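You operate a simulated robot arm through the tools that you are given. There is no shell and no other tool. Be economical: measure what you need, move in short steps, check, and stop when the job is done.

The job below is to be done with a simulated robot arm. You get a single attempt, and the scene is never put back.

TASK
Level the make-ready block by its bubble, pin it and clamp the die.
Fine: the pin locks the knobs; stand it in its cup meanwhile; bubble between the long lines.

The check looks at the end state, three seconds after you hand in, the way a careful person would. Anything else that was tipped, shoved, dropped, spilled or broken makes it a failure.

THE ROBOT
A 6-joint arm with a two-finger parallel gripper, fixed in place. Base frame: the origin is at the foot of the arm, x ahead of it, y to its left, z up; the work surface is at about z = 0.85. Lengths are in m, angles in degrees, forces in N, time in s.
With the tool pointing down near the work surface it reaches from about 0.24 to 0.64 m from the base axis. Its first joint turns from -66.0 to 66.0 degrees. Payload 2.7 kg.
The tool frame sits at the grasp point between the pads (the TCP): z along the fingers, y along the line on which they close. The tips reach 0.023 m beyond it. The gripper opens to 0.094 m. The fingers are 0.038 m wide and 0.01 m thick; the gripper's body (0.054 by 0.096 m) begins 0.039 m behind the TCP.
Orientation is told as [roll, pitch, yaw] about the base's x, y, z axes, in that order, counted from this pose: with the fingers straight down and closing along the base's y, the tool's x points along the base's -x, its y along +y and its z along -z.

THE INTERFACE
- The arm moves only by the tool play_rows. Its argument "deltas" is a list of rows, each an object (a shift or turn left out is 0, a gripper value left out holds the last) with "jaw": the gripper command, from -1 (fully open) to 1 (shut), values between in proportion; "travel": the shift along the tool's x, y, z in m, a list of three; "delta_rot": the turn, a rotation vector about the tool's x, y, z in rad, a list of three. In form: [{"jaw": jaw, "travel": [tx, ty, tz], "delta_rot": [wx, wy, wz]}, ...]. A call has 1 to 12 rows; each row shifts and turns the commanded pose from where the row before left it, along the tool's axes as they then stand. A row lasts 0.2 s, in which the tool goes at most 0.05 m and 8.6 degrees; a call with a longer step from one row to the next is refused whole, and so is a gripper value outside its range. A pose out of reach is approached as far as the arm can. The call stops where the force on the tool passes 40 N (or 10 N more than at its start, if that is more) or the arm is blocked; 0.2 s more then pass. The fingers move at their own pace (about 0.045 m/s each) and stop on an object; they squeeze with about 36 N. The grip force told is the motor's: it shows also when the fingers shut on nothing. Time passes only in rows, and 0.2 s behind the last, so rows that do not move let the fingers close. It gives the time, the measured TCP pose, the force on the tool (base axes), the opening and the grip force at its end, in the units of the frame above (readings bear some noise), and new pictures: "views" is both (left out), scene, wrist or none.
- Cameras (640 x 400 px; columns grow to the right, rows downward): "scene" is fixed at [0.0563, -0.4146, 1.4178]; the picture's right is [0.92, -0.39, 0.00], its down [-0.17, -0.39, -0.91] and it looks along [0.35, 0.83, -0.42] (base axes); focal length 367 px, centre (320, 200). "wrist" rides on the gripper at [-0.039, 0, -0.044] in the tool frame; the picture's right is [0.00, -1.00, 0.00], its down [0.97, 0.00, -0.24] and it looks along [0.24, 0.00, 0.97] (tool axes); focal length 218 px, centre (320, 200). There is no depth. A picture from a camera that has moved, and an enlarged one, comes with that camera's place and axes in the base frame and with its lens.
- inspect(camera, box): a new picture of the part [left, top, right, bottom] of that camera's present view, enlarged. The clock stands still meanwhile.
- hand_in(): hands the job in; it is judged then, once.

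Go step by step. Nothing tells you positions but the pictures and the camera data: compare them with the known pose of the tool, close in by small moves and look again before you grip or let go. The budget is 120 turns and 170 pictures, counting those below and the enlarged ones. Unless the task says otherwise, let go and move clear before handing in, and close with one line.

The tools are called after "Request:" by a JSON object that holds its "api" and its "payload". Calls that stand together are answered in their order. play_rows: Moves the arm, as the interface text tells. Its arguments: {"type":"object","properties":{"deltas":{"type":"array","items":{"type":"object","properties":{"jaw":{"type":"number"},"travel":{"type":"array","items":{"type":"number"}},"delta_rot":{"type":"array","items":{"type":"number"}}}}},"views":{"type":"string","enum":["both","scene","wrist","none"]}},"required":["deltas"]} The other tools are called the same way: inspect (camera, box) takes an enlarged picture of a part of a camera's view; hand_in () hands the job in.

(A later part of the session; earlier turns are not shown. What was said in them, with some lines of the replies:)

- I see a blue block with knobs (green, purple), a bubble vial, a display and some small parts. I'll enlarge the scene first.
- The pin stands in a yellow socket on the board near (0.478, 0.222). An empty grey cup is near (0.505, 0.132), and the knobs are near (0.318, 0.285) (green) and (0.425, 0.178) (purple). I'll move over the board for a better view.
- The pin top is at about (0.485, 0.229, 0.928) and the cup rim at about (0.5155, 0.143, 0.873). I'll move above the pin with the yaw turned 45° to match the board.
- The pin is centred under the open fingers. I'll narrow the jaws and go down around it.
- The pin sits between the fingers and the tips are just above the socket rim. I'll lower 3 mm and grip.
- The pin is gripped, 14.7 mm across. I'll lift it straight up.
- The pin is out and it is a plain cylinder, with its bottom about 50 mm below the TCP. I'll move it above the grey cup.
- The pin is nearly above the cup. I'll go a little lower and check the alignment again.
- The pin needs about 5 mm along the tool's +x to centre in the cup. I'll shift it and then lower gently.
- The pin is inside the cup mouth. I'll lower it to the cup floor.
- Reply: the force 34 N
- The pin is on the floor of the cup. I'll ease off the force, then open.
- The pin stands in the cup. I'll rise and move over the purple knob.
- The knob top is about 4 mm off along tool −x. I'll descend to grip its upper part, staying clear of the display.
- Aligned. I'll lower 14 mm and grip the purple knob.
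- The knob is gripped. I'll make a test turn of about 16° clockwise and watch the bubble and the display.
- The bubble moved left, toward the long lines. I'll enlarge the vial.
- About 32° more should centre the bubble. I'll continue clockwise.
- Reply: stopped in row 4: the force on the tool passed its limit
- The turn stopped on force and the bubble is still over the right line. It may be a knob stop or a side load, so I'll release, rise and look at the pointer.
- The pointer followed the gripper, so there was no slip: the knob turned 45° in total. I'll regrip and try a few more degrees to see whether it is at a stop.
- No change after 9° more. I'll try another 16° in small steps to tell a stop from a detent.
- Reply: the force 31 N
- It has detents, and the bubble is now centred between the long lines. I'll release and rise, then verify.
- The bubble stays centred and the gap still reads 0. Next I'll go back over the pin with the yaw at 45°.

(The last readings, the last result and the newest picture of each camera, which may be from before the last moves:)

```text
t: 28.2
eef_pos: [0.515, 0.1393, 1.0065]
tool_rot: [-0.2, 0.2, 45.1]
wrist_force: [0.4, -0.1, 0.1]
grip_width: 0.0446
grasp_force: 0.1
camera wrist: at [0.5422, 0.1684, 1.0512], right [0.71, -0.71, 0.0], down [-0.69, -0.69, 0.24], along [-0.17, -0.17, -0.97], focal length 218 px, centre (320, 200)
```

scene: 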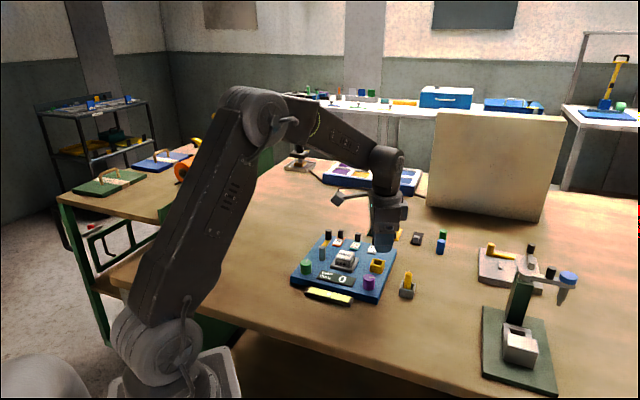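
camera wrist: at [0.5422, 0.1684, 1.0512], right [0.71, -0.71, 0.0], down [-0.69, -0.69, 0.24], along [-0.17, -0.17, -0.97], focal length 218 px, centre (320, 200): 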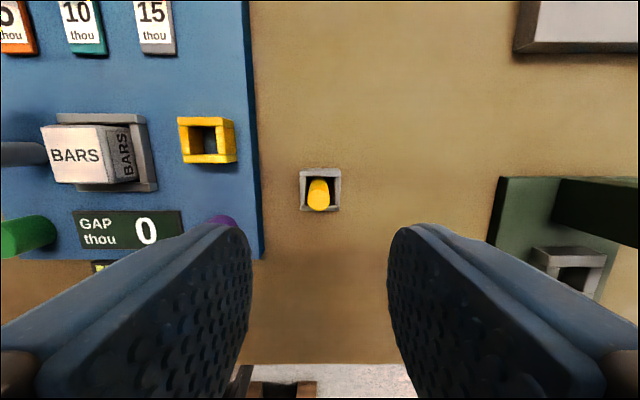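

The pin stands upright, centred between the fingers. I'll go down and grip it.

Request:
{"api": "play_rows", "payload": {"deltas": [{"travel": [-0.003, 0, 0.03]}, {"travel": [0, 0, 0.03]}, {"travel": [0, 0, 0.033]}, {}, {"jaw": 1}, {}, {}, {}]}}

Request:
{"api": "inspect", "payload": {"camera": "scene", "box": [376, 240, 440, 300]}}

```text
t: 30.0
eef_pos: [0.5174, 0.1416, 0.9128]
tool_rot: [-0.2, 0.1, 45.1]
wrist_force: [-0.2, 0.1, -0.9]
grip_width: 0.0145
grasp_force: 36.2
camera wrist: at [0.5445, 0.1696, 0.9584], right [0.71, -0.71, 0.0], down [-0.69, -0.69, 0.24], along [-0.17, -0.17, -0.97], focal length 218 px, centre (320, 200)
```

scene: 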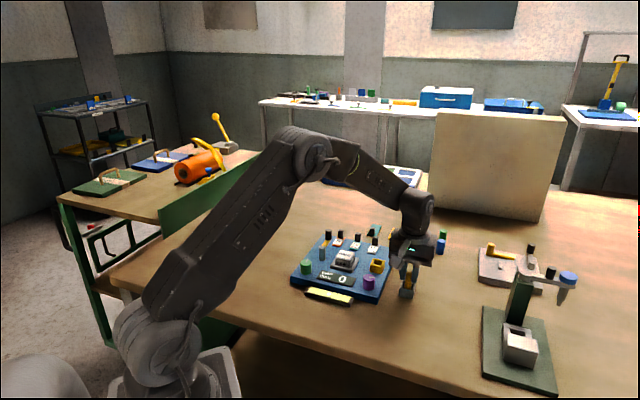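
wrist: 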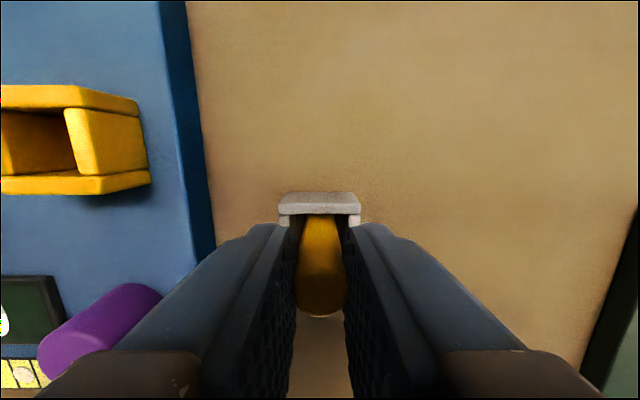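

```text
6.67 times, centred on (408, 270) of scene
camera zoom: at [0.0564, -0.4146, 1.4178], right [0.92, -0.39, 0.0], down [-0.17, -0.39, -0.91], along [0.35, 0.83, -0.42], focal length 2444 px, centre (-267, -267)
```

zoom: 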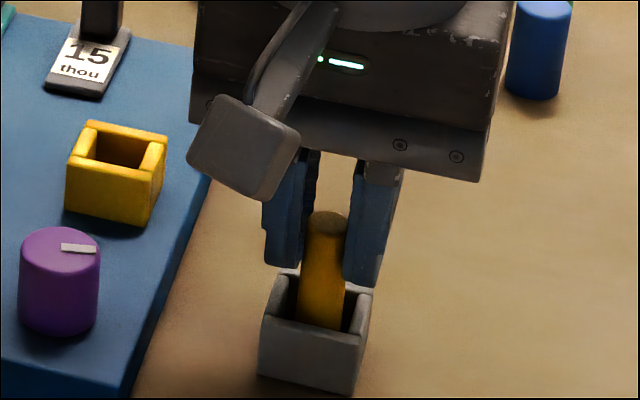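

Gripped. I'll lift and carry the pin back over the yellow socket.

Request:
{"api": "play_rows", "payload": {"deltas": [{"travel": [0, 0, -0.02]}, {"travel": [0, 0, -0.03]}, {"travel": [0, 0, -0.03]}, {"travel": [-0.0125, 0.028, 0]}, {"travel": [-0.0125, 0.028, 0]}, {"travel": [-0.0125, 0.0285, 0]}, {}, {"travel": [0, 0, 0.03]}, {"travel": [0, 0, 0.012]}, {}]}}

Request:
{"api": "inspect", "payload": {"camera": "scene", "box": [346, 220, 410, 280]}}

Request:
{"api": "inspect", "payload": {"camera": "wrist", "box": [260, 170, 380, 260]}}

```text
t: 32.2
eef_pos: [0.4833, 0.227, 0.9496]
tool_rot: [-0.2, 0.1, 45.0]
wrist_force: [0.2, -0.3, -0.4]
grip_width: 0.0147
grasp_force: 35.9
camera wrist: at [0.5111, 0.2558, 0.9942], right [0.71, -0.71, 0.0], down [-0.69, -0.69, 0.24], along [-0.17, -0.17, -0.97], focal length 218 px, centre (320, 200)
```

scene: 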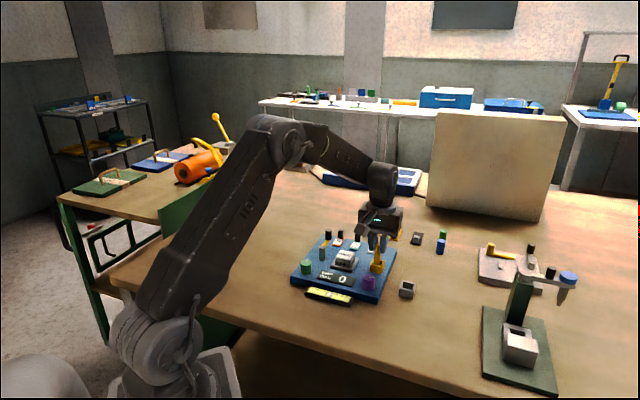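
wrist: 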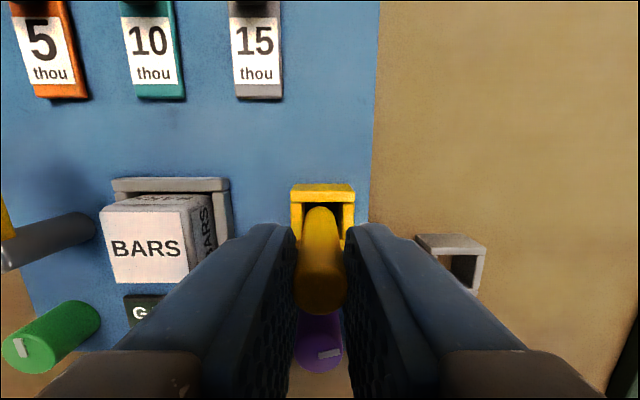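

```text
6.67 times, centred on (378, 250) of scene
camera zoom: at [0.0564, -0.4146, 1.4178], right [0.92, -0.39, 0.0], down [-0.17, -0.39, -0.91], along [0.35, 0.83, -0.42], focal length 2444 px, centre (-67, -133)
```

zoom: 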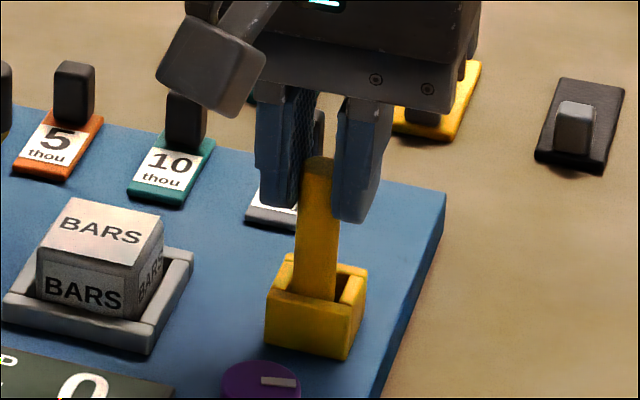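

```text
4.44 times, centred on (320, 215) of wrist
camera zoom: at [0.5111, 0.2558, 0.9942], right [0.71, -0.71, 0.0], down [-0.69, -0.69, 0.24], along [-0.17, -0.17, -0.97], focal length 970 px, centre (320, 133)
```

zoom: 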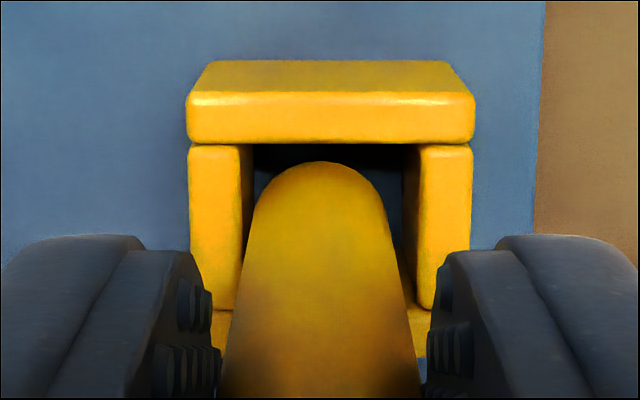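

The pin is over the socket mouth. I'll enlarge before lowering.

Request:
{"api": "inspect", "payload": {"camera": "scene", "box": [366, 250, 390, 275]}}

```text
16.00 times, centred on (378, 262) of scene
camera zoom: at [0.0564, -0.4146, 1.4178], right [0.92, -0.39, 0.0], down [-0.17, -0.39, -0.91], along [0.35, 0.83, -0.42], focal length 5867 px, centre (-608, -800)
```

zoom: 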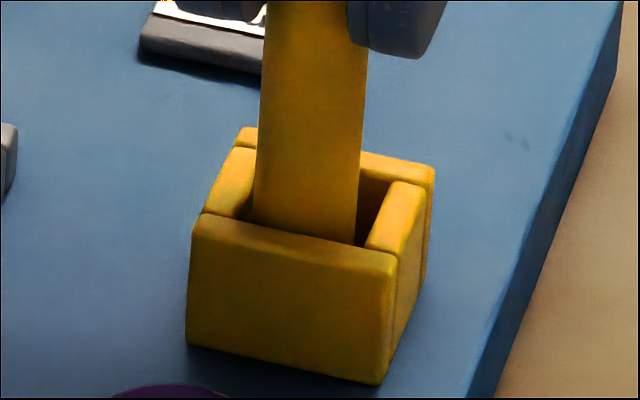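

The pin end is already inside the mouth, slightly left. I'll shift 1 mm and lower about 20 mm.

Request:
{"api": "play_rows", "payload": {"deltas": [{"travel": [0, -0.001, 0.004]}, {"travel": [0, 0, 0.006]}, {"travel": [0, 0, 0.006]}, {"travel": [0, 0, 0.003]}, {"travel": [0, 0, 0.002]}, {}], "views": "none"}}

Request:
{"api": "inspect", "payload": {"camera": "scene", "box": [346, 220, 410, 280]}}

```text
t: 33.6
eef_pos: [0.4845, 0.2291, 0.9337]
tool_rot: [-0.4, -0.3, 45.0]
wrist_force: [-7.1, -3.0, 34.7]
grip_width: 0.0143
grasp_force: 36.2
```

```text
6.67 times, centred on (378, 250) of scene
camera zoom: at [0.0557, -0.415, 1.4178], right [0.92, -0.39, 0.0], down [-0.17, -0.39, -0.91], along [0.35, 0.83, -0.42], focal length 2444 px, centre (-67, -133)
```

zoom: 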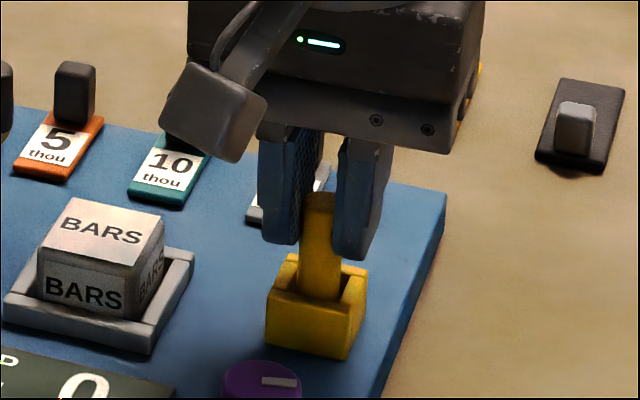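

The pin is seated: its top is at the same image height as at the start. I'll ease off, release and rise.

Request:
{"api": "play_rows", "payload": {"deltas": [{"travel": [0, 0, -0.003]}, {"jaw": 0.3}, {}, {}, {"travel": [0, 0, -0.03]}, {"travel": [0, 0, -0.04]}, {"travel": [0, 0, -0.03]}, {}]}}

Request:
{"api": "inspect", "payload": {"camera": "scene", "box": [280, 215, 440, 315]}}

```text
t: 35.4
eef_pos: [0.4839, 0.2261, 1.032]
tool_rot: [-0.2, 0.1, 45.0]
wrist_force: [-0.2, 0.1, -0.2]
grip_width: 0.0328
grasp_force: 0.2
camera wrist: at [0.5115, 0.2547, 1.0771], right [0.71, -0.71, 0.0], down [-0.69, -0.69, 0.24], along [-0.17, -0.17, -0.97], focal length 218 px, centre (320, 200)
```

scene: 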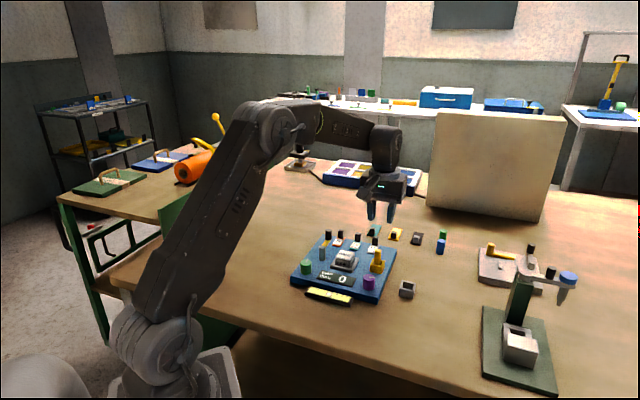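
wrist: 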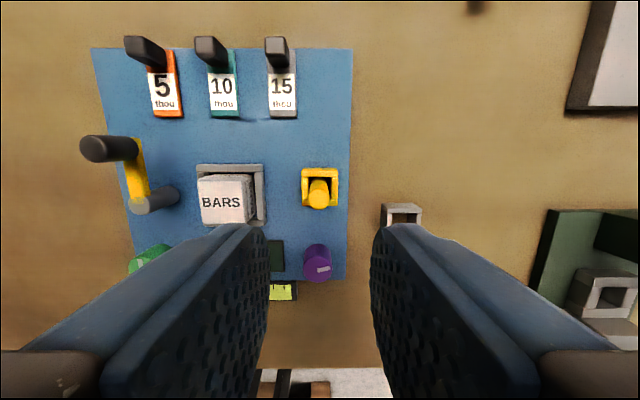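

```text
4.00 times, centred on (360, 265) of scene
camera zoom: at [0.0563, -0.4146, 1.4178], right [0.92, -0.39, 0.0], down [-0.17, -0.39, -0.91], along [0.35, 0.83, -0.42], focal length 1467 px, centre (160, -60)
```

zoom: 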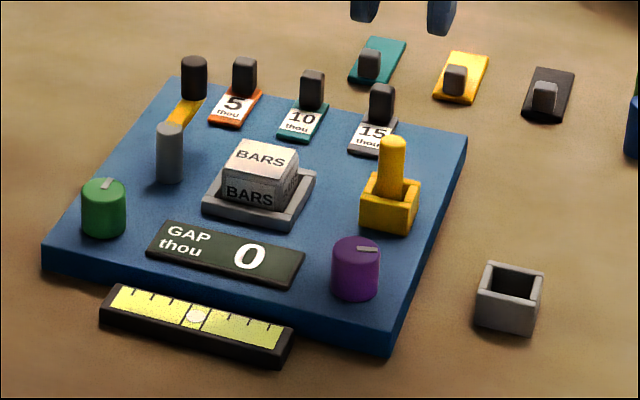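

The block is pinned and level. The clamp handle is near (0.408, 0.3525) with its top at z≈0.936, and its pivot post is near (0.375, 0.325). I'll move above the handle.

Request:
{"api": "play_rows", "payload": {"deltas": [{"jaw": 0.05, "travel": [-0.009, 0.036, 0]}, {"travel": [-0.009, 0.036, 0]}, {"travel": [-0.009, 0.036, 0]}, {"travel": [-0.0087, 0.035, 0]}, {"travel": [0, 0, 0.03]}, {}]}}

Request:
{"api": "inspect", "payload": {"camera": "scene", "box": [280, 195, 440, 295]}}

```text
t: 36.8
eef_pos: [0.4074, 0.354, 1.0031]
tool_rot: [-0.2, 0.1, 45.1]
wrist_force: [-0.3, 0.1, 0.3]
grip_width: 0.0449
grasp_force: 0.1
camera wrist: at [0.4357, 0.3818, 1.0467], right [0.71, -0.71, 0.0], down [-0.69, -0.69, 0.24], along [-0.17, -0.17, -0.97], focal length 218 px, centre (320, 200)
```

scene: 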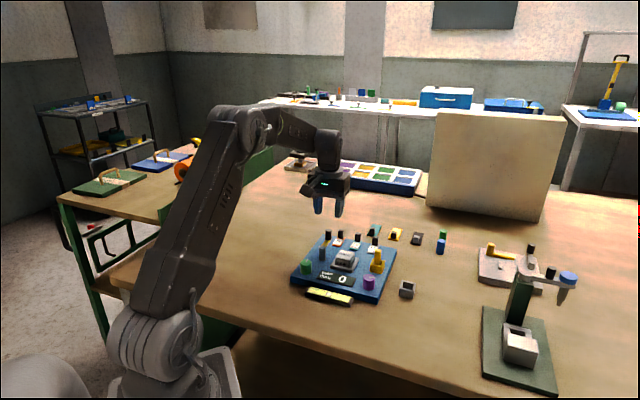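
wrist: 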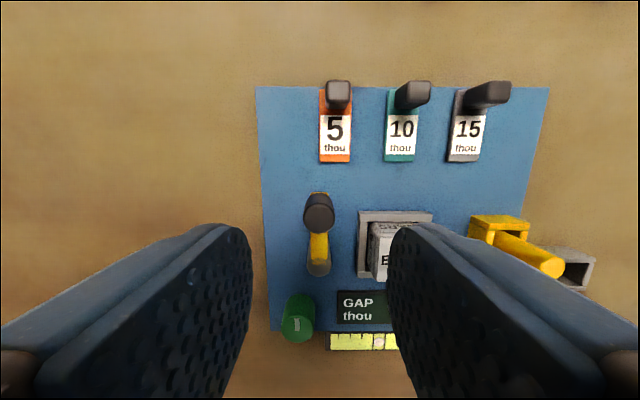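

```text
4.00 times, centred on (360, 245) of scene
camera zoom: at [0.0564, -0.4146, 1.4178], right [0.92, -0.39, 0.0], down [-0.17, -0.39, -0.91], along [0.35, 0.83, -0.42], focal length 1467 px, centre (160, 20)
```

zoom: 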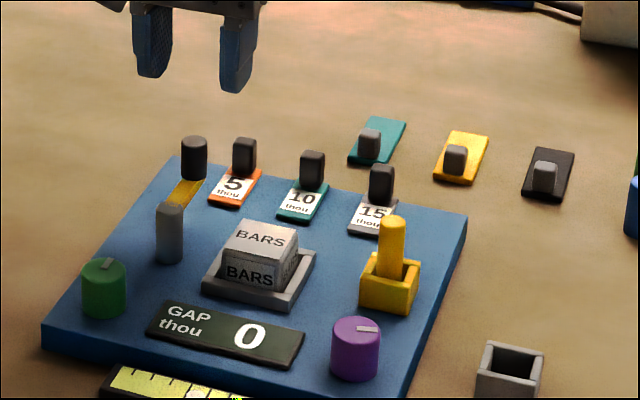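

The handle is centred and the arm points along the tool's x. I'll go down to grip the handle and check with the scene camera.

Request:
{"api": "play_rows", "payload": {"deltas": [{"travel": [-0.0025, 0, 0.03]}, {"travel": [0, 0, 0.025]}, {"travel": [0, 0, 0.009]}, {}]}}

Request:
{"api": "inspect", "payload": {"camera": "scene", "box": [280, 205, 376, 265]}}

```text
t: 37.8
eef_pos: [0.4104, 0.3538, 0.9387]
tool_rot: [-0.3, 0.1, 45.1]
wrist_force: [-0.6, 0.2, -0.6]
grip_width: 0.0447
grasp_force: 0.1
camera wrist: at [0.4382, 0.3834, 0.9825], right [0.71, -0.71, 0.0], down [-0.69, -0.69, 0.24], along [-0.17, -0.17, -0.97], focal length 218 px, centre (320, 200)
```

scene: 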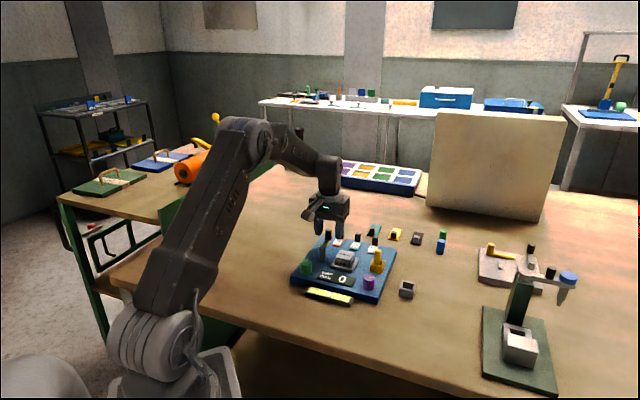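
wrist: 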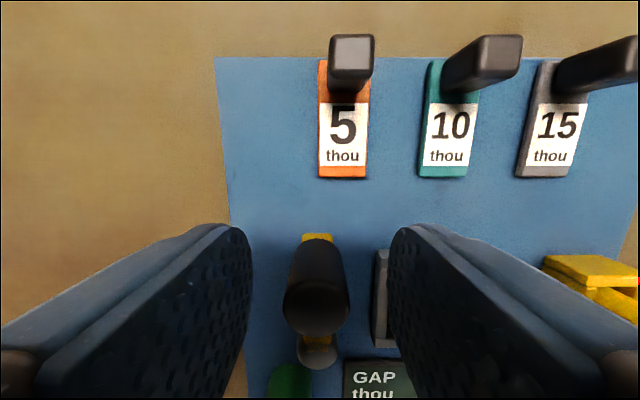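

```text
6.67 times, centred on (328, 235) of scene
camera zoom: at [0.0563, -0.4146, 1.4178], right [0.92, -0.39, 0.0], down [-0.17, -0.39, -0.91], along [0.35, 0.83, -0.42], focal length 2444 px, centre (267, -33)
```

zoom: 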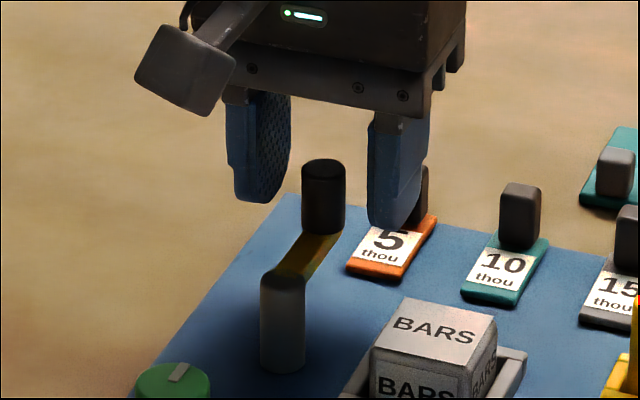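

Positioned around the handle. I'll grip it.

Request:
{"api": "play_rows", "payload": {"deltas": [{"travel": [0, 0, 0.002]}, {"jaw": 1}, {}, {}, {}], "views": "wrist"}}

Request:
{"api": "inspect", "payload": {"camera": "scene", "box": [280, 205, 376, 265]}}

```text
t: 39.0
eef_pos: [0.4114, 0.3555, 0.9365]
tool_rot: [-0.2, 0.1, 44.9]
wrist_force: [0.7, 0.4, -2.0]
grip_width: 0.0177
grasp_force: 44.9
camera wrist: at [0.438, 0.3834, 0.9804], right [0.71, -0.71, 0.0], down [-0.69, -0.69, 0.24], along [-0.17, -0.17, -0.97], focal length 218 px, centre (320, 200)
```

wrist: 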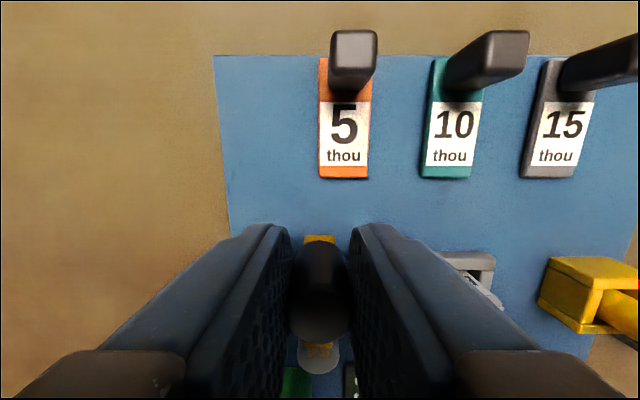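

```text
6.67 times, centred on (328, 235) of scene
camera zoom: at [0.0564, -0.4146, 1.4178], right [0.92, -0.39, 0.0], down [-0.17, -0.39, -0.91], along [0.35, 0.83, -0.42], focal length 2444 px, centre (267, -33)
```

zoom: 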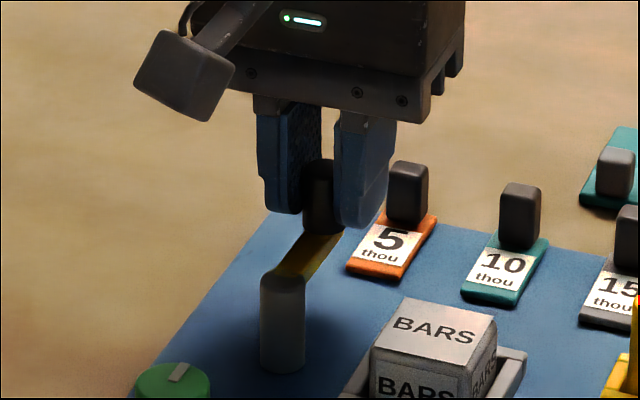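

Gripped, with the pivot about 45 mm along tool +x. I'll swing the arm clockwise along its arc, starting with 30°.

Request:
{"api": "play_rows", "payload": {"deltas": [{"travel": [0.0004, -0.0059, 0], "delta_rot": [0, 0, 0.1309]}, {"travel": [0.0004, -0.0059, 0], "delta_rot": [0, 0, 0.1309]}, {"travel": [0.0004, -0.0059, 0], "delta_rot": [0, 0, 0.1309]}, {"travel": [0.0004, -0.0059, 0], "delta_rot": [0, 0, 0.1309]}, {}], "views": "wrist"}}

Request:
{"api": "inspect", "payload": {"camera": "scene", "box": [280, 205, 376, 265]}}

```text
t: 40.2
eef_pos: [0.4221, 0.3348, 0.9351]
tool_rot: [-0.4, 0.2, 14.9]
wrist_force: [-2.9, -7.5, -6.4]
grip_width: 0.0176
grasp_force: 45.1
camera wrist: at [0.4599, 0.3455, 0.9804], right [0.26, -0.97, 0.01], down [-0.94, -0.25, 0.24], along [-0.23, -0.07, -0.97], focal length 218 px, centre (320, 200)
```

wrist: 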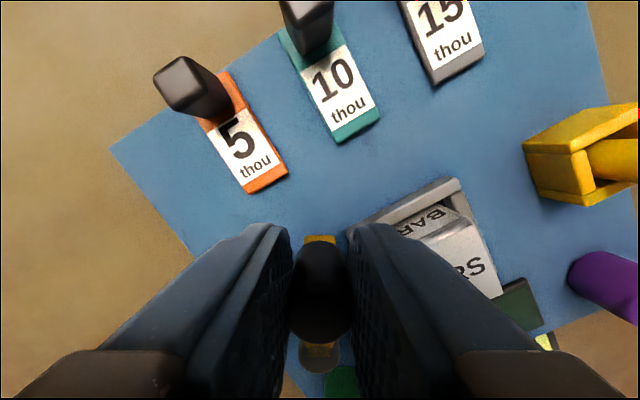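

```text
6.67 times, centred on (328, 235) of scene
camera zoom: at [0.0564, -0.4148, 1.4178], right [0.92, -0.39, 0.0], down [-0.17, -0.39, -0.91], along [0.35, 0.83, -0.42], focal length 2444 px, centre (267, -33)
```

zoom: 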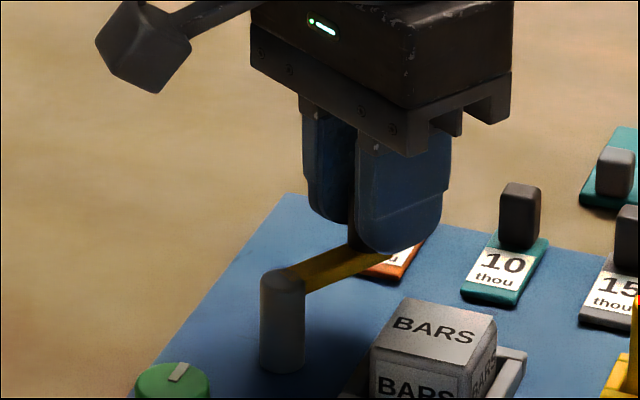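

It swings well with little force. I'll turn 30° more.

Request:
{"api": "play_rows", "payload": {"deltas": [{"travel": [0.0004, -0.0059, 0], "delta_rot": [0, 0, 0.1309]}, {"travel": [0.0004, -0.0059, 0], "delta_rot": [0, 0, 0.1309]}, {"travel": [0.0004, -0.0059, 0], "delta_rot": [0, 0, 0.1309]}, {"travel": [0.0004, -0.0059, 0], "delta_rot": [0, 0, 0.1309]}, {}], "views": "wrist"}}

Request:
{"api": "inspect", "payload": {"camera": "scene", "box": [280, 205, 376, 265]}}

```text
t: 41.4
eef_pos: [0.4228, 0.3113, 0.9361]
tool_rot: [-0.4, -0.1, -15.1]
wrist_force: [-3.1, -2.9, -16.7]
grip_width: 0.0177
grasp_force: 45.2
camera wrist: at [0.46, 0.3023, 0.9806], right [-0.26, -0.97, 0.0], down [-0.94, 0.25, 0.24], along [-0.23, 0.06, -0.97], focal length 218 px, centre (320, 200)
```

wrist: 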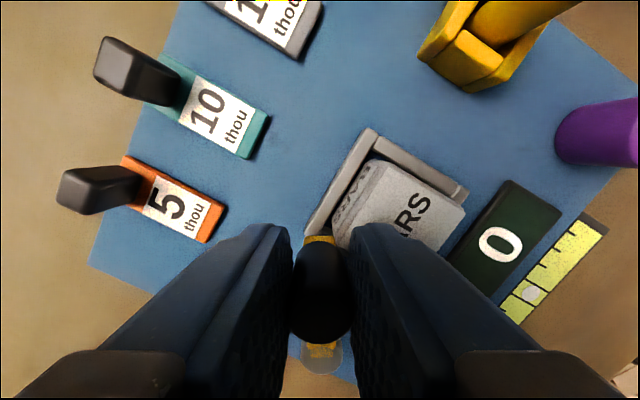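

```text
6.67 times, centred on (328, 235) of scene
camera zoom: at [0.0565, -0.4146, 1.4179], right [0.92, -0.39, 0.0], down [-0.17, -0.39, -0.91], along [0.35, 0.83, -0.42], focal length 2444 px, centre (267, -33)
```

zoom: 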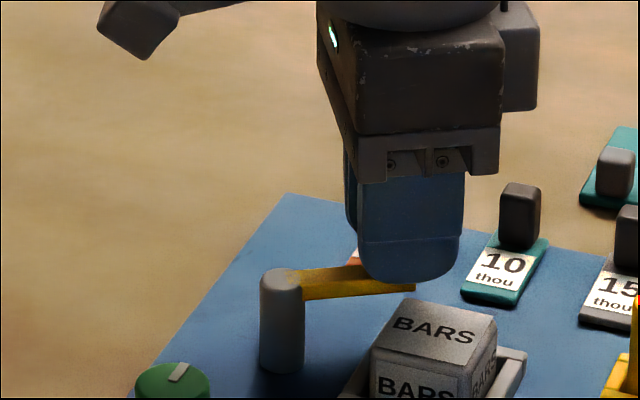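

The pull downward has grown, so the arm seems to dip as it swings. I'll continue with a small descent in each row.

Request:
{"api": "play_rows", "payload": {"deltas": [{"travel": [0.0004, -0.0059, 0.001], "delta_rot": [0, 0, 0.1309]}, {"travel": [0.0004, -0.0059, 0.001], "delta_rot": [0, 0, 0.1309]}, {}], "views": "wrist"}}

Request:
{"api": "inspect", "payload": {"camera": "scene", "box": [280, 205, 376, 265]}}

```text
t: 42.2
eef_pos: [0.4187, 0.3018, 0.9352]
tool_rot: [0.2, -0.3, -29.9]
wrist_force: [-7.8, 2.9, 13.8]
grip_width: 0.0174
grasp_force: 45.1
camera wrist: at [0.4519, 0.2823, 0.9809], right [-0.5, -0.87, 0.0], down [-0.84, 0.49, 0.24], along [-0.2, 0.12, -0.97], focal length 218 px, centre (320, 200)
```

wrist: 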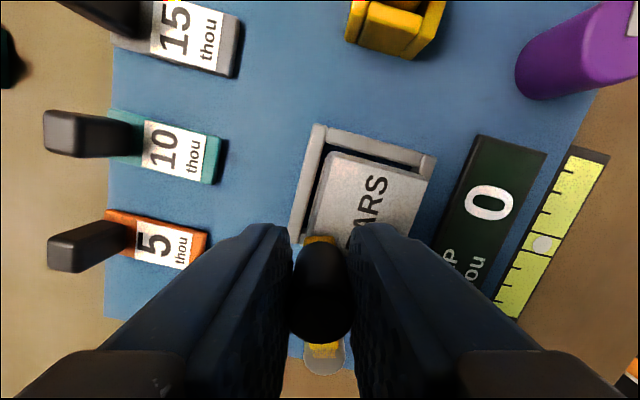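

```text
6.67 times, centred on (328, 235) of scene
camera zoom: at [0.056, -0.4147, 1.4178], right [0.92, -0.39, 0.0], down [-0.17, -0.39, -0.91], along [0.35, 0.83, -0.42], focal length 2444 px, centre (267, -33)
```

zoom: 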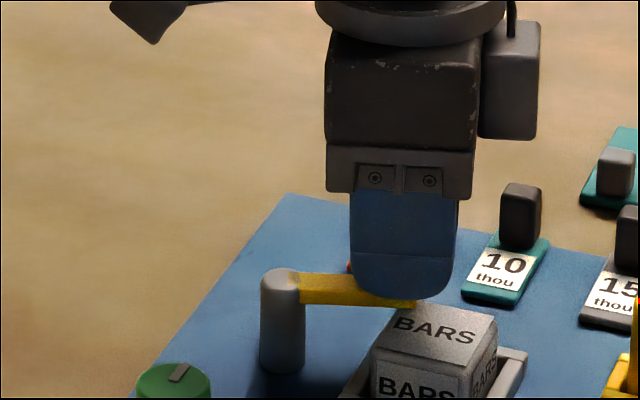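

The vertical force has flipped, so I'll take back the small descent and finish the last 15° carefully.

Request:
{"api": "play_rows", "payload": {"deltas": [{"travel": [0.0004, -0.0059, -0.0008], "delta_rot": [0, 0, 0.1309]}, {}], "views": "wrist"}}

Request:
{"api": "inspect", "payload": {"camera": "scene", "box": [280, 205, 376, 265]}}

```text
t: 42.8
eef_pos: [0.414, 0.2967, 0.9366]
tool_rot: [0.1, -0.3, -37.5]
wrist_force: [-6.7, -0.1, 20.3]
grip_width: 0.0176
grasp_force: 44.5
camera wrist: at [0.4461, 0.2731, 0.9808], right [-0.61, -0.79, 0.0], down [-0.77, 0.59, 0.23], along [-0.19, 0.14, -0.97], focal length 218 px, centre (320, 200)
```

wrist: 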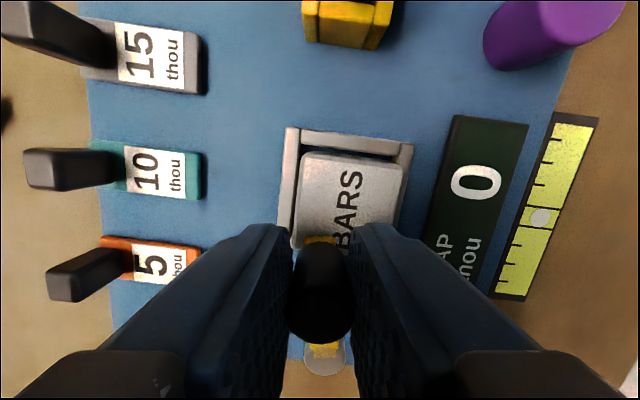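

```text
6.67 times, centred on (328, 235) of scene
camera zoom: at [0.0559, -0.4148, 1.4178], right [0.92, -0.39, 0.0], down [-0.17, -0.39, -0.91], along [0.35, 0.83, -0.42], focal length 2444 px, centre (267, -33)
```

zoom: 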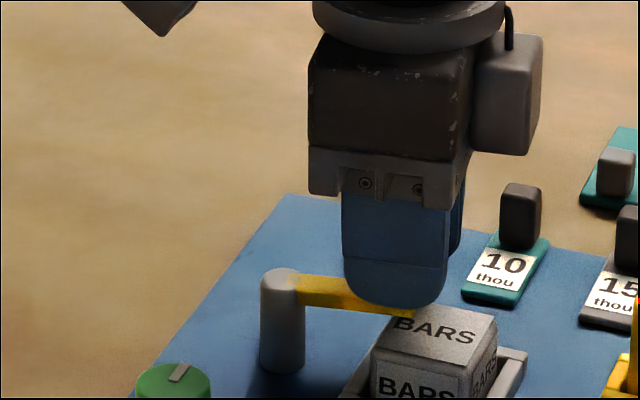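

The clamp bar is now over the die edge. I'll ease upward slightly and finish the last 7.5°.

Request:
{"api": "play_rows", "payload": {"deltas": [{"travel": [0, 0, -0.0015]}, {"travel": [0.0004, -0.0059, 0], "delta_rot": [0, 0, 0.1309]}, {}], "views": "wrist"}}

Request:
{"api": "inspect", "payload": {"camera": "scene", "box": [280, 205, 376, 265]}}

```text
t: 43.6
eef_pos: [0.4117, 0.2928, 0.9365]
tool_rot: [-0.2, -0.2, -45.1]
wrist_force: [5.3, 3.4, -2.5]
grip_width: 0.0174
grasp_force: 44.7
camera wrist: at [0.439, 0.2645, 0.9808], right [-0.71, -0.71, 0.0], down [-0.69, 0.69, 0.24], along [-0.17, 0.17, -0.97], focal length 218 px, centre (320, 200)
```

wrist: 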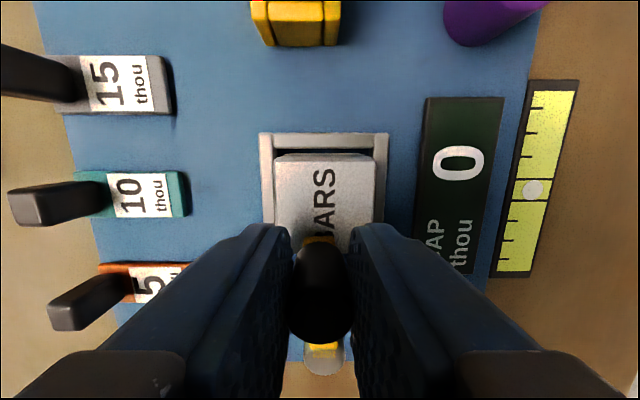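

```text
6.67 times, centred on (328, 235) of scene
camera zoom: at [0.0565, -0.4145, 1.4179], right [0.92, -0.39, 0.0], down [-0.17, -0.39, -0.91], along [0.35, 0.83, -0.42], focal length 2444 px, centre (267, -33)
```

zoom: 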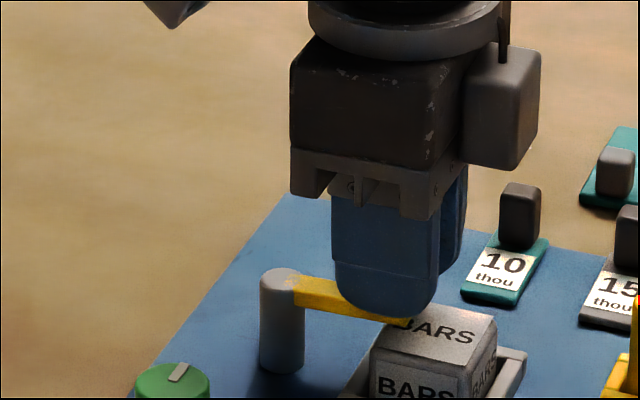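

The arm is square over the die edge. I'll nudge a few degrees further to find the stop.

Request:
{"api": "play_rows", "payload": {"deltas": [{"travel": [0.0002, -0.0027, 0], "delta_rot": [0, 0, 0.06]}, {}], "views": "wrist"}}

```text
t: 44.2
eef_pos: [0.4102, 0.2905, 0.935]
tool_rot: [-0.1, -0.2, -48.6]
wrist_force: [13.0, 1.9, -11.1]
grip_width: 0.0178
grasp_force: 45.4
camera wrist: at [0.4356, 0.2613, 0.9808], right [-0.75, -0.66, 0.0], down [-0.64, 0.73, 0.24], along [-0.16, 0.18, -0.97], focal length 218 px, centre (320, 200)
```

wrist: 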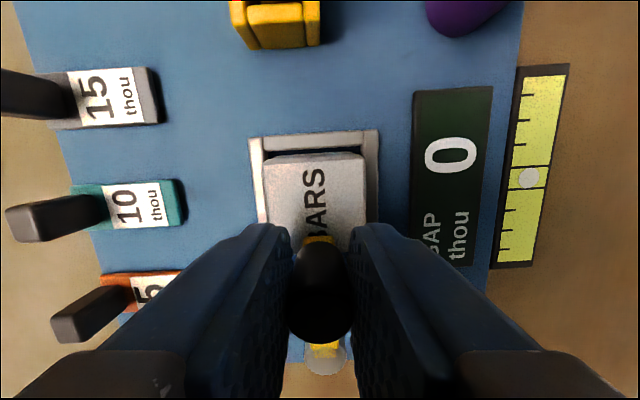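

Resistance is rising, so this looks like the stop. I'll release, rise and check everything.

Request:
{"api": "play_rows", "payload": {"deltas": [{"jaw": 0.05}, {}, {}, {"travel": [0, 0, -0.03]}, {"travel": [0, 0, -0.04]}, {"travel": [-0.04, 0, -0.04]}, {"travel": [-0.04, 0, -0.02]}, {}]}}

Request:
{"api": "inspect", "payload": {"camera": "scene", "box": [280, 215, 440, 315]}}

Request:
{"api": "inspect", "payload": {"camera": "scene", "box": [303, 284, 357, 308]}}

```text
refused: row 6 steps farther than a row can; nothing moved
```

```text
4.00 times, centred on (360, 265) of scene
camera zoom: at [0.0568, -0.4145, 1.4179], right [0.92, -0.39, 0.0], down [-0.17, -0.39, -0.91], along [0.35, 0.83, -0.42], focal length 1467 px, centre (160, -60)
```

zoom: 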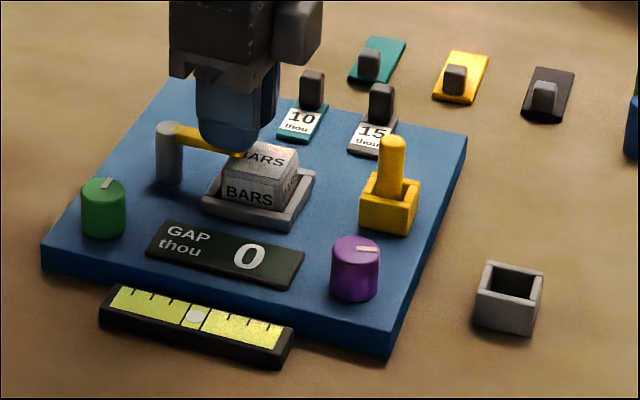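

```text
11.85 times, centred on (330, 296) of scene
camera zoom: at [0.0568, -0.4145, 1.4179], right [0.92, -0.39, 0.0], down [-0.17, -0.39, -0.91], along [0.35, 0.83, -0.42], focal length 4346 px, centre (202, -938)
```

zoom: 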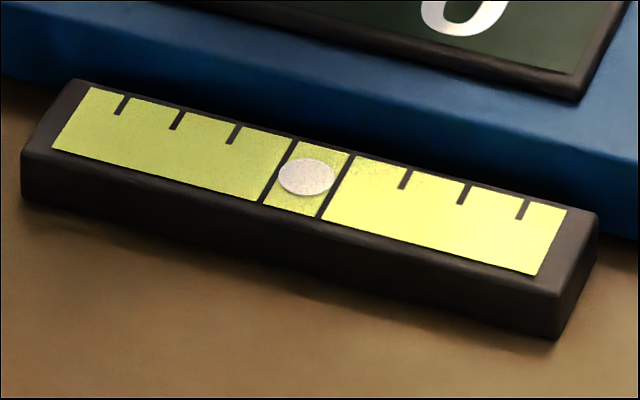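

The bubble is still centred. One step was too long and the move was refused, so I'll repeat it with shorter steps.

Request:
{"api": "play_rows", "payload": {"deltas": [{"jaw": 0.05}, {}, {}, {"travel": [0, 0, -0.03]}, {"travel": [0, 0, -0.04]}, {"travel": [0, 0, -0.04]}, {"travel": [-0.03, 0, -0.02]}, {"travel": [-0.04, 0, 0]}, {}]}}

Request:
{"api": "inspect", "payload": {"camera": "scene", "box": [280, 215, 440, 315]}}

Request:
{"api": "inspect", "payload": {"camera": "scene", "box": [303, 284, 357, 308]}}

```text
t: 46.2
eef_pos: [0.4551, 0.2396, 1.068]
tool_rot: [0.0, -0.2, -48.5]
wrist_force: [0.1, -0.5, 0.2]
grip_width: 0.0447
grasp_force: 0.1
camera wrist: at [0.4818, 0.2101, 1.1123], right [-0.75, -0.66, 0.0], down [-0.65, 0.73, 0.24], along [-0.16, 0.18, -0.97], focal length 218 px, centre (320, 200)
```

scene: 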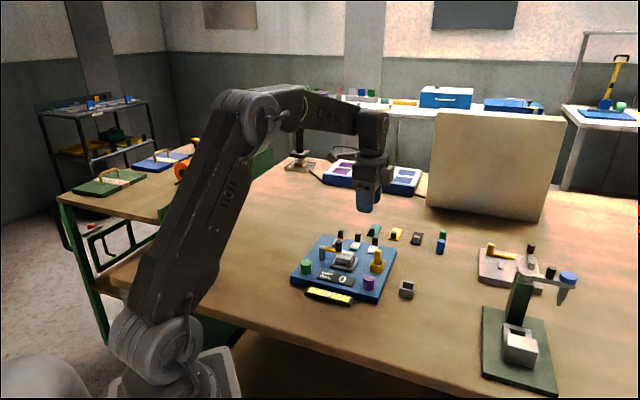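
wrist: 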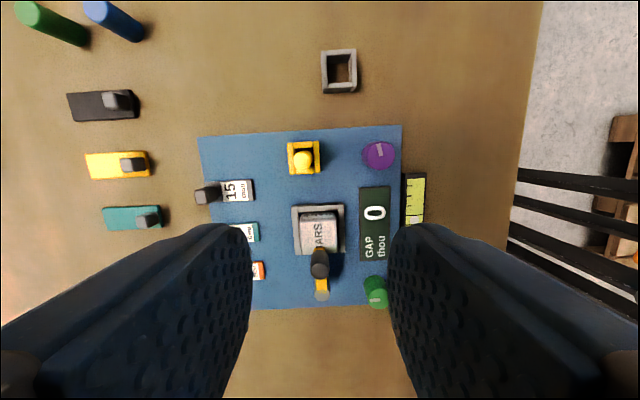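

```text
4.00 times, centred on (360, 265) of scene
camera zoom: at [0.0563, -0.4147, 1.4178], right [0.92, -0.39, 0.0], down [-0.17, -0.39, -0.91], along [0.35, 0.83, -0.42], focal length 1467 px, centre (160, -60)
```

zoom: 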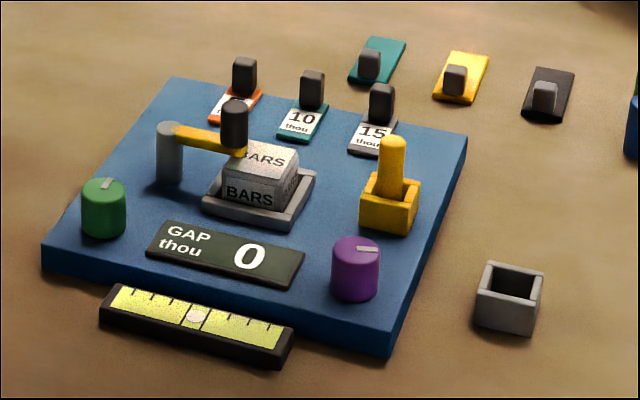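

```text
11.85 times, centred on (330, 296) of scene
camera zoom: at [0.0563, -0.4147, 1.4178], right [0.92, -0.39, 0.0], down [-0.17, -0.39, -0.91], along [0.35, 0.83, -0.42], focal length 4346 px, centre (202, -938)
```

zoom: 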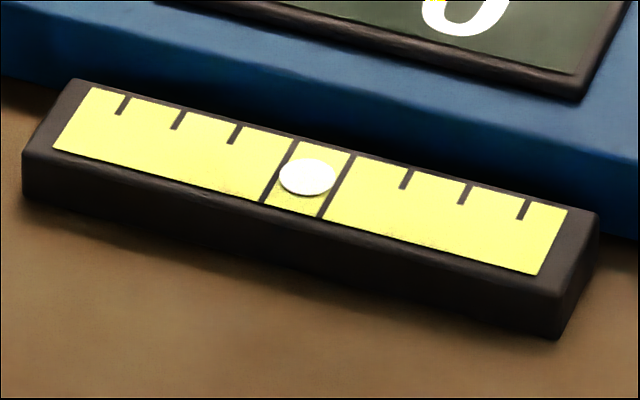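

The bubble is between the long lines, the pin is in its socket, the clamp bar is over the die and nothing else has been disturbed. The gripper is clear, so I'm handing in.

Request:
{"api": "hand_in", "payload": {}}

```text
The job is handed in.
```

I levelled the block with the bubble between the long lines, put the pin back in its socket, and swung the clamp over the die; the job is handed in.
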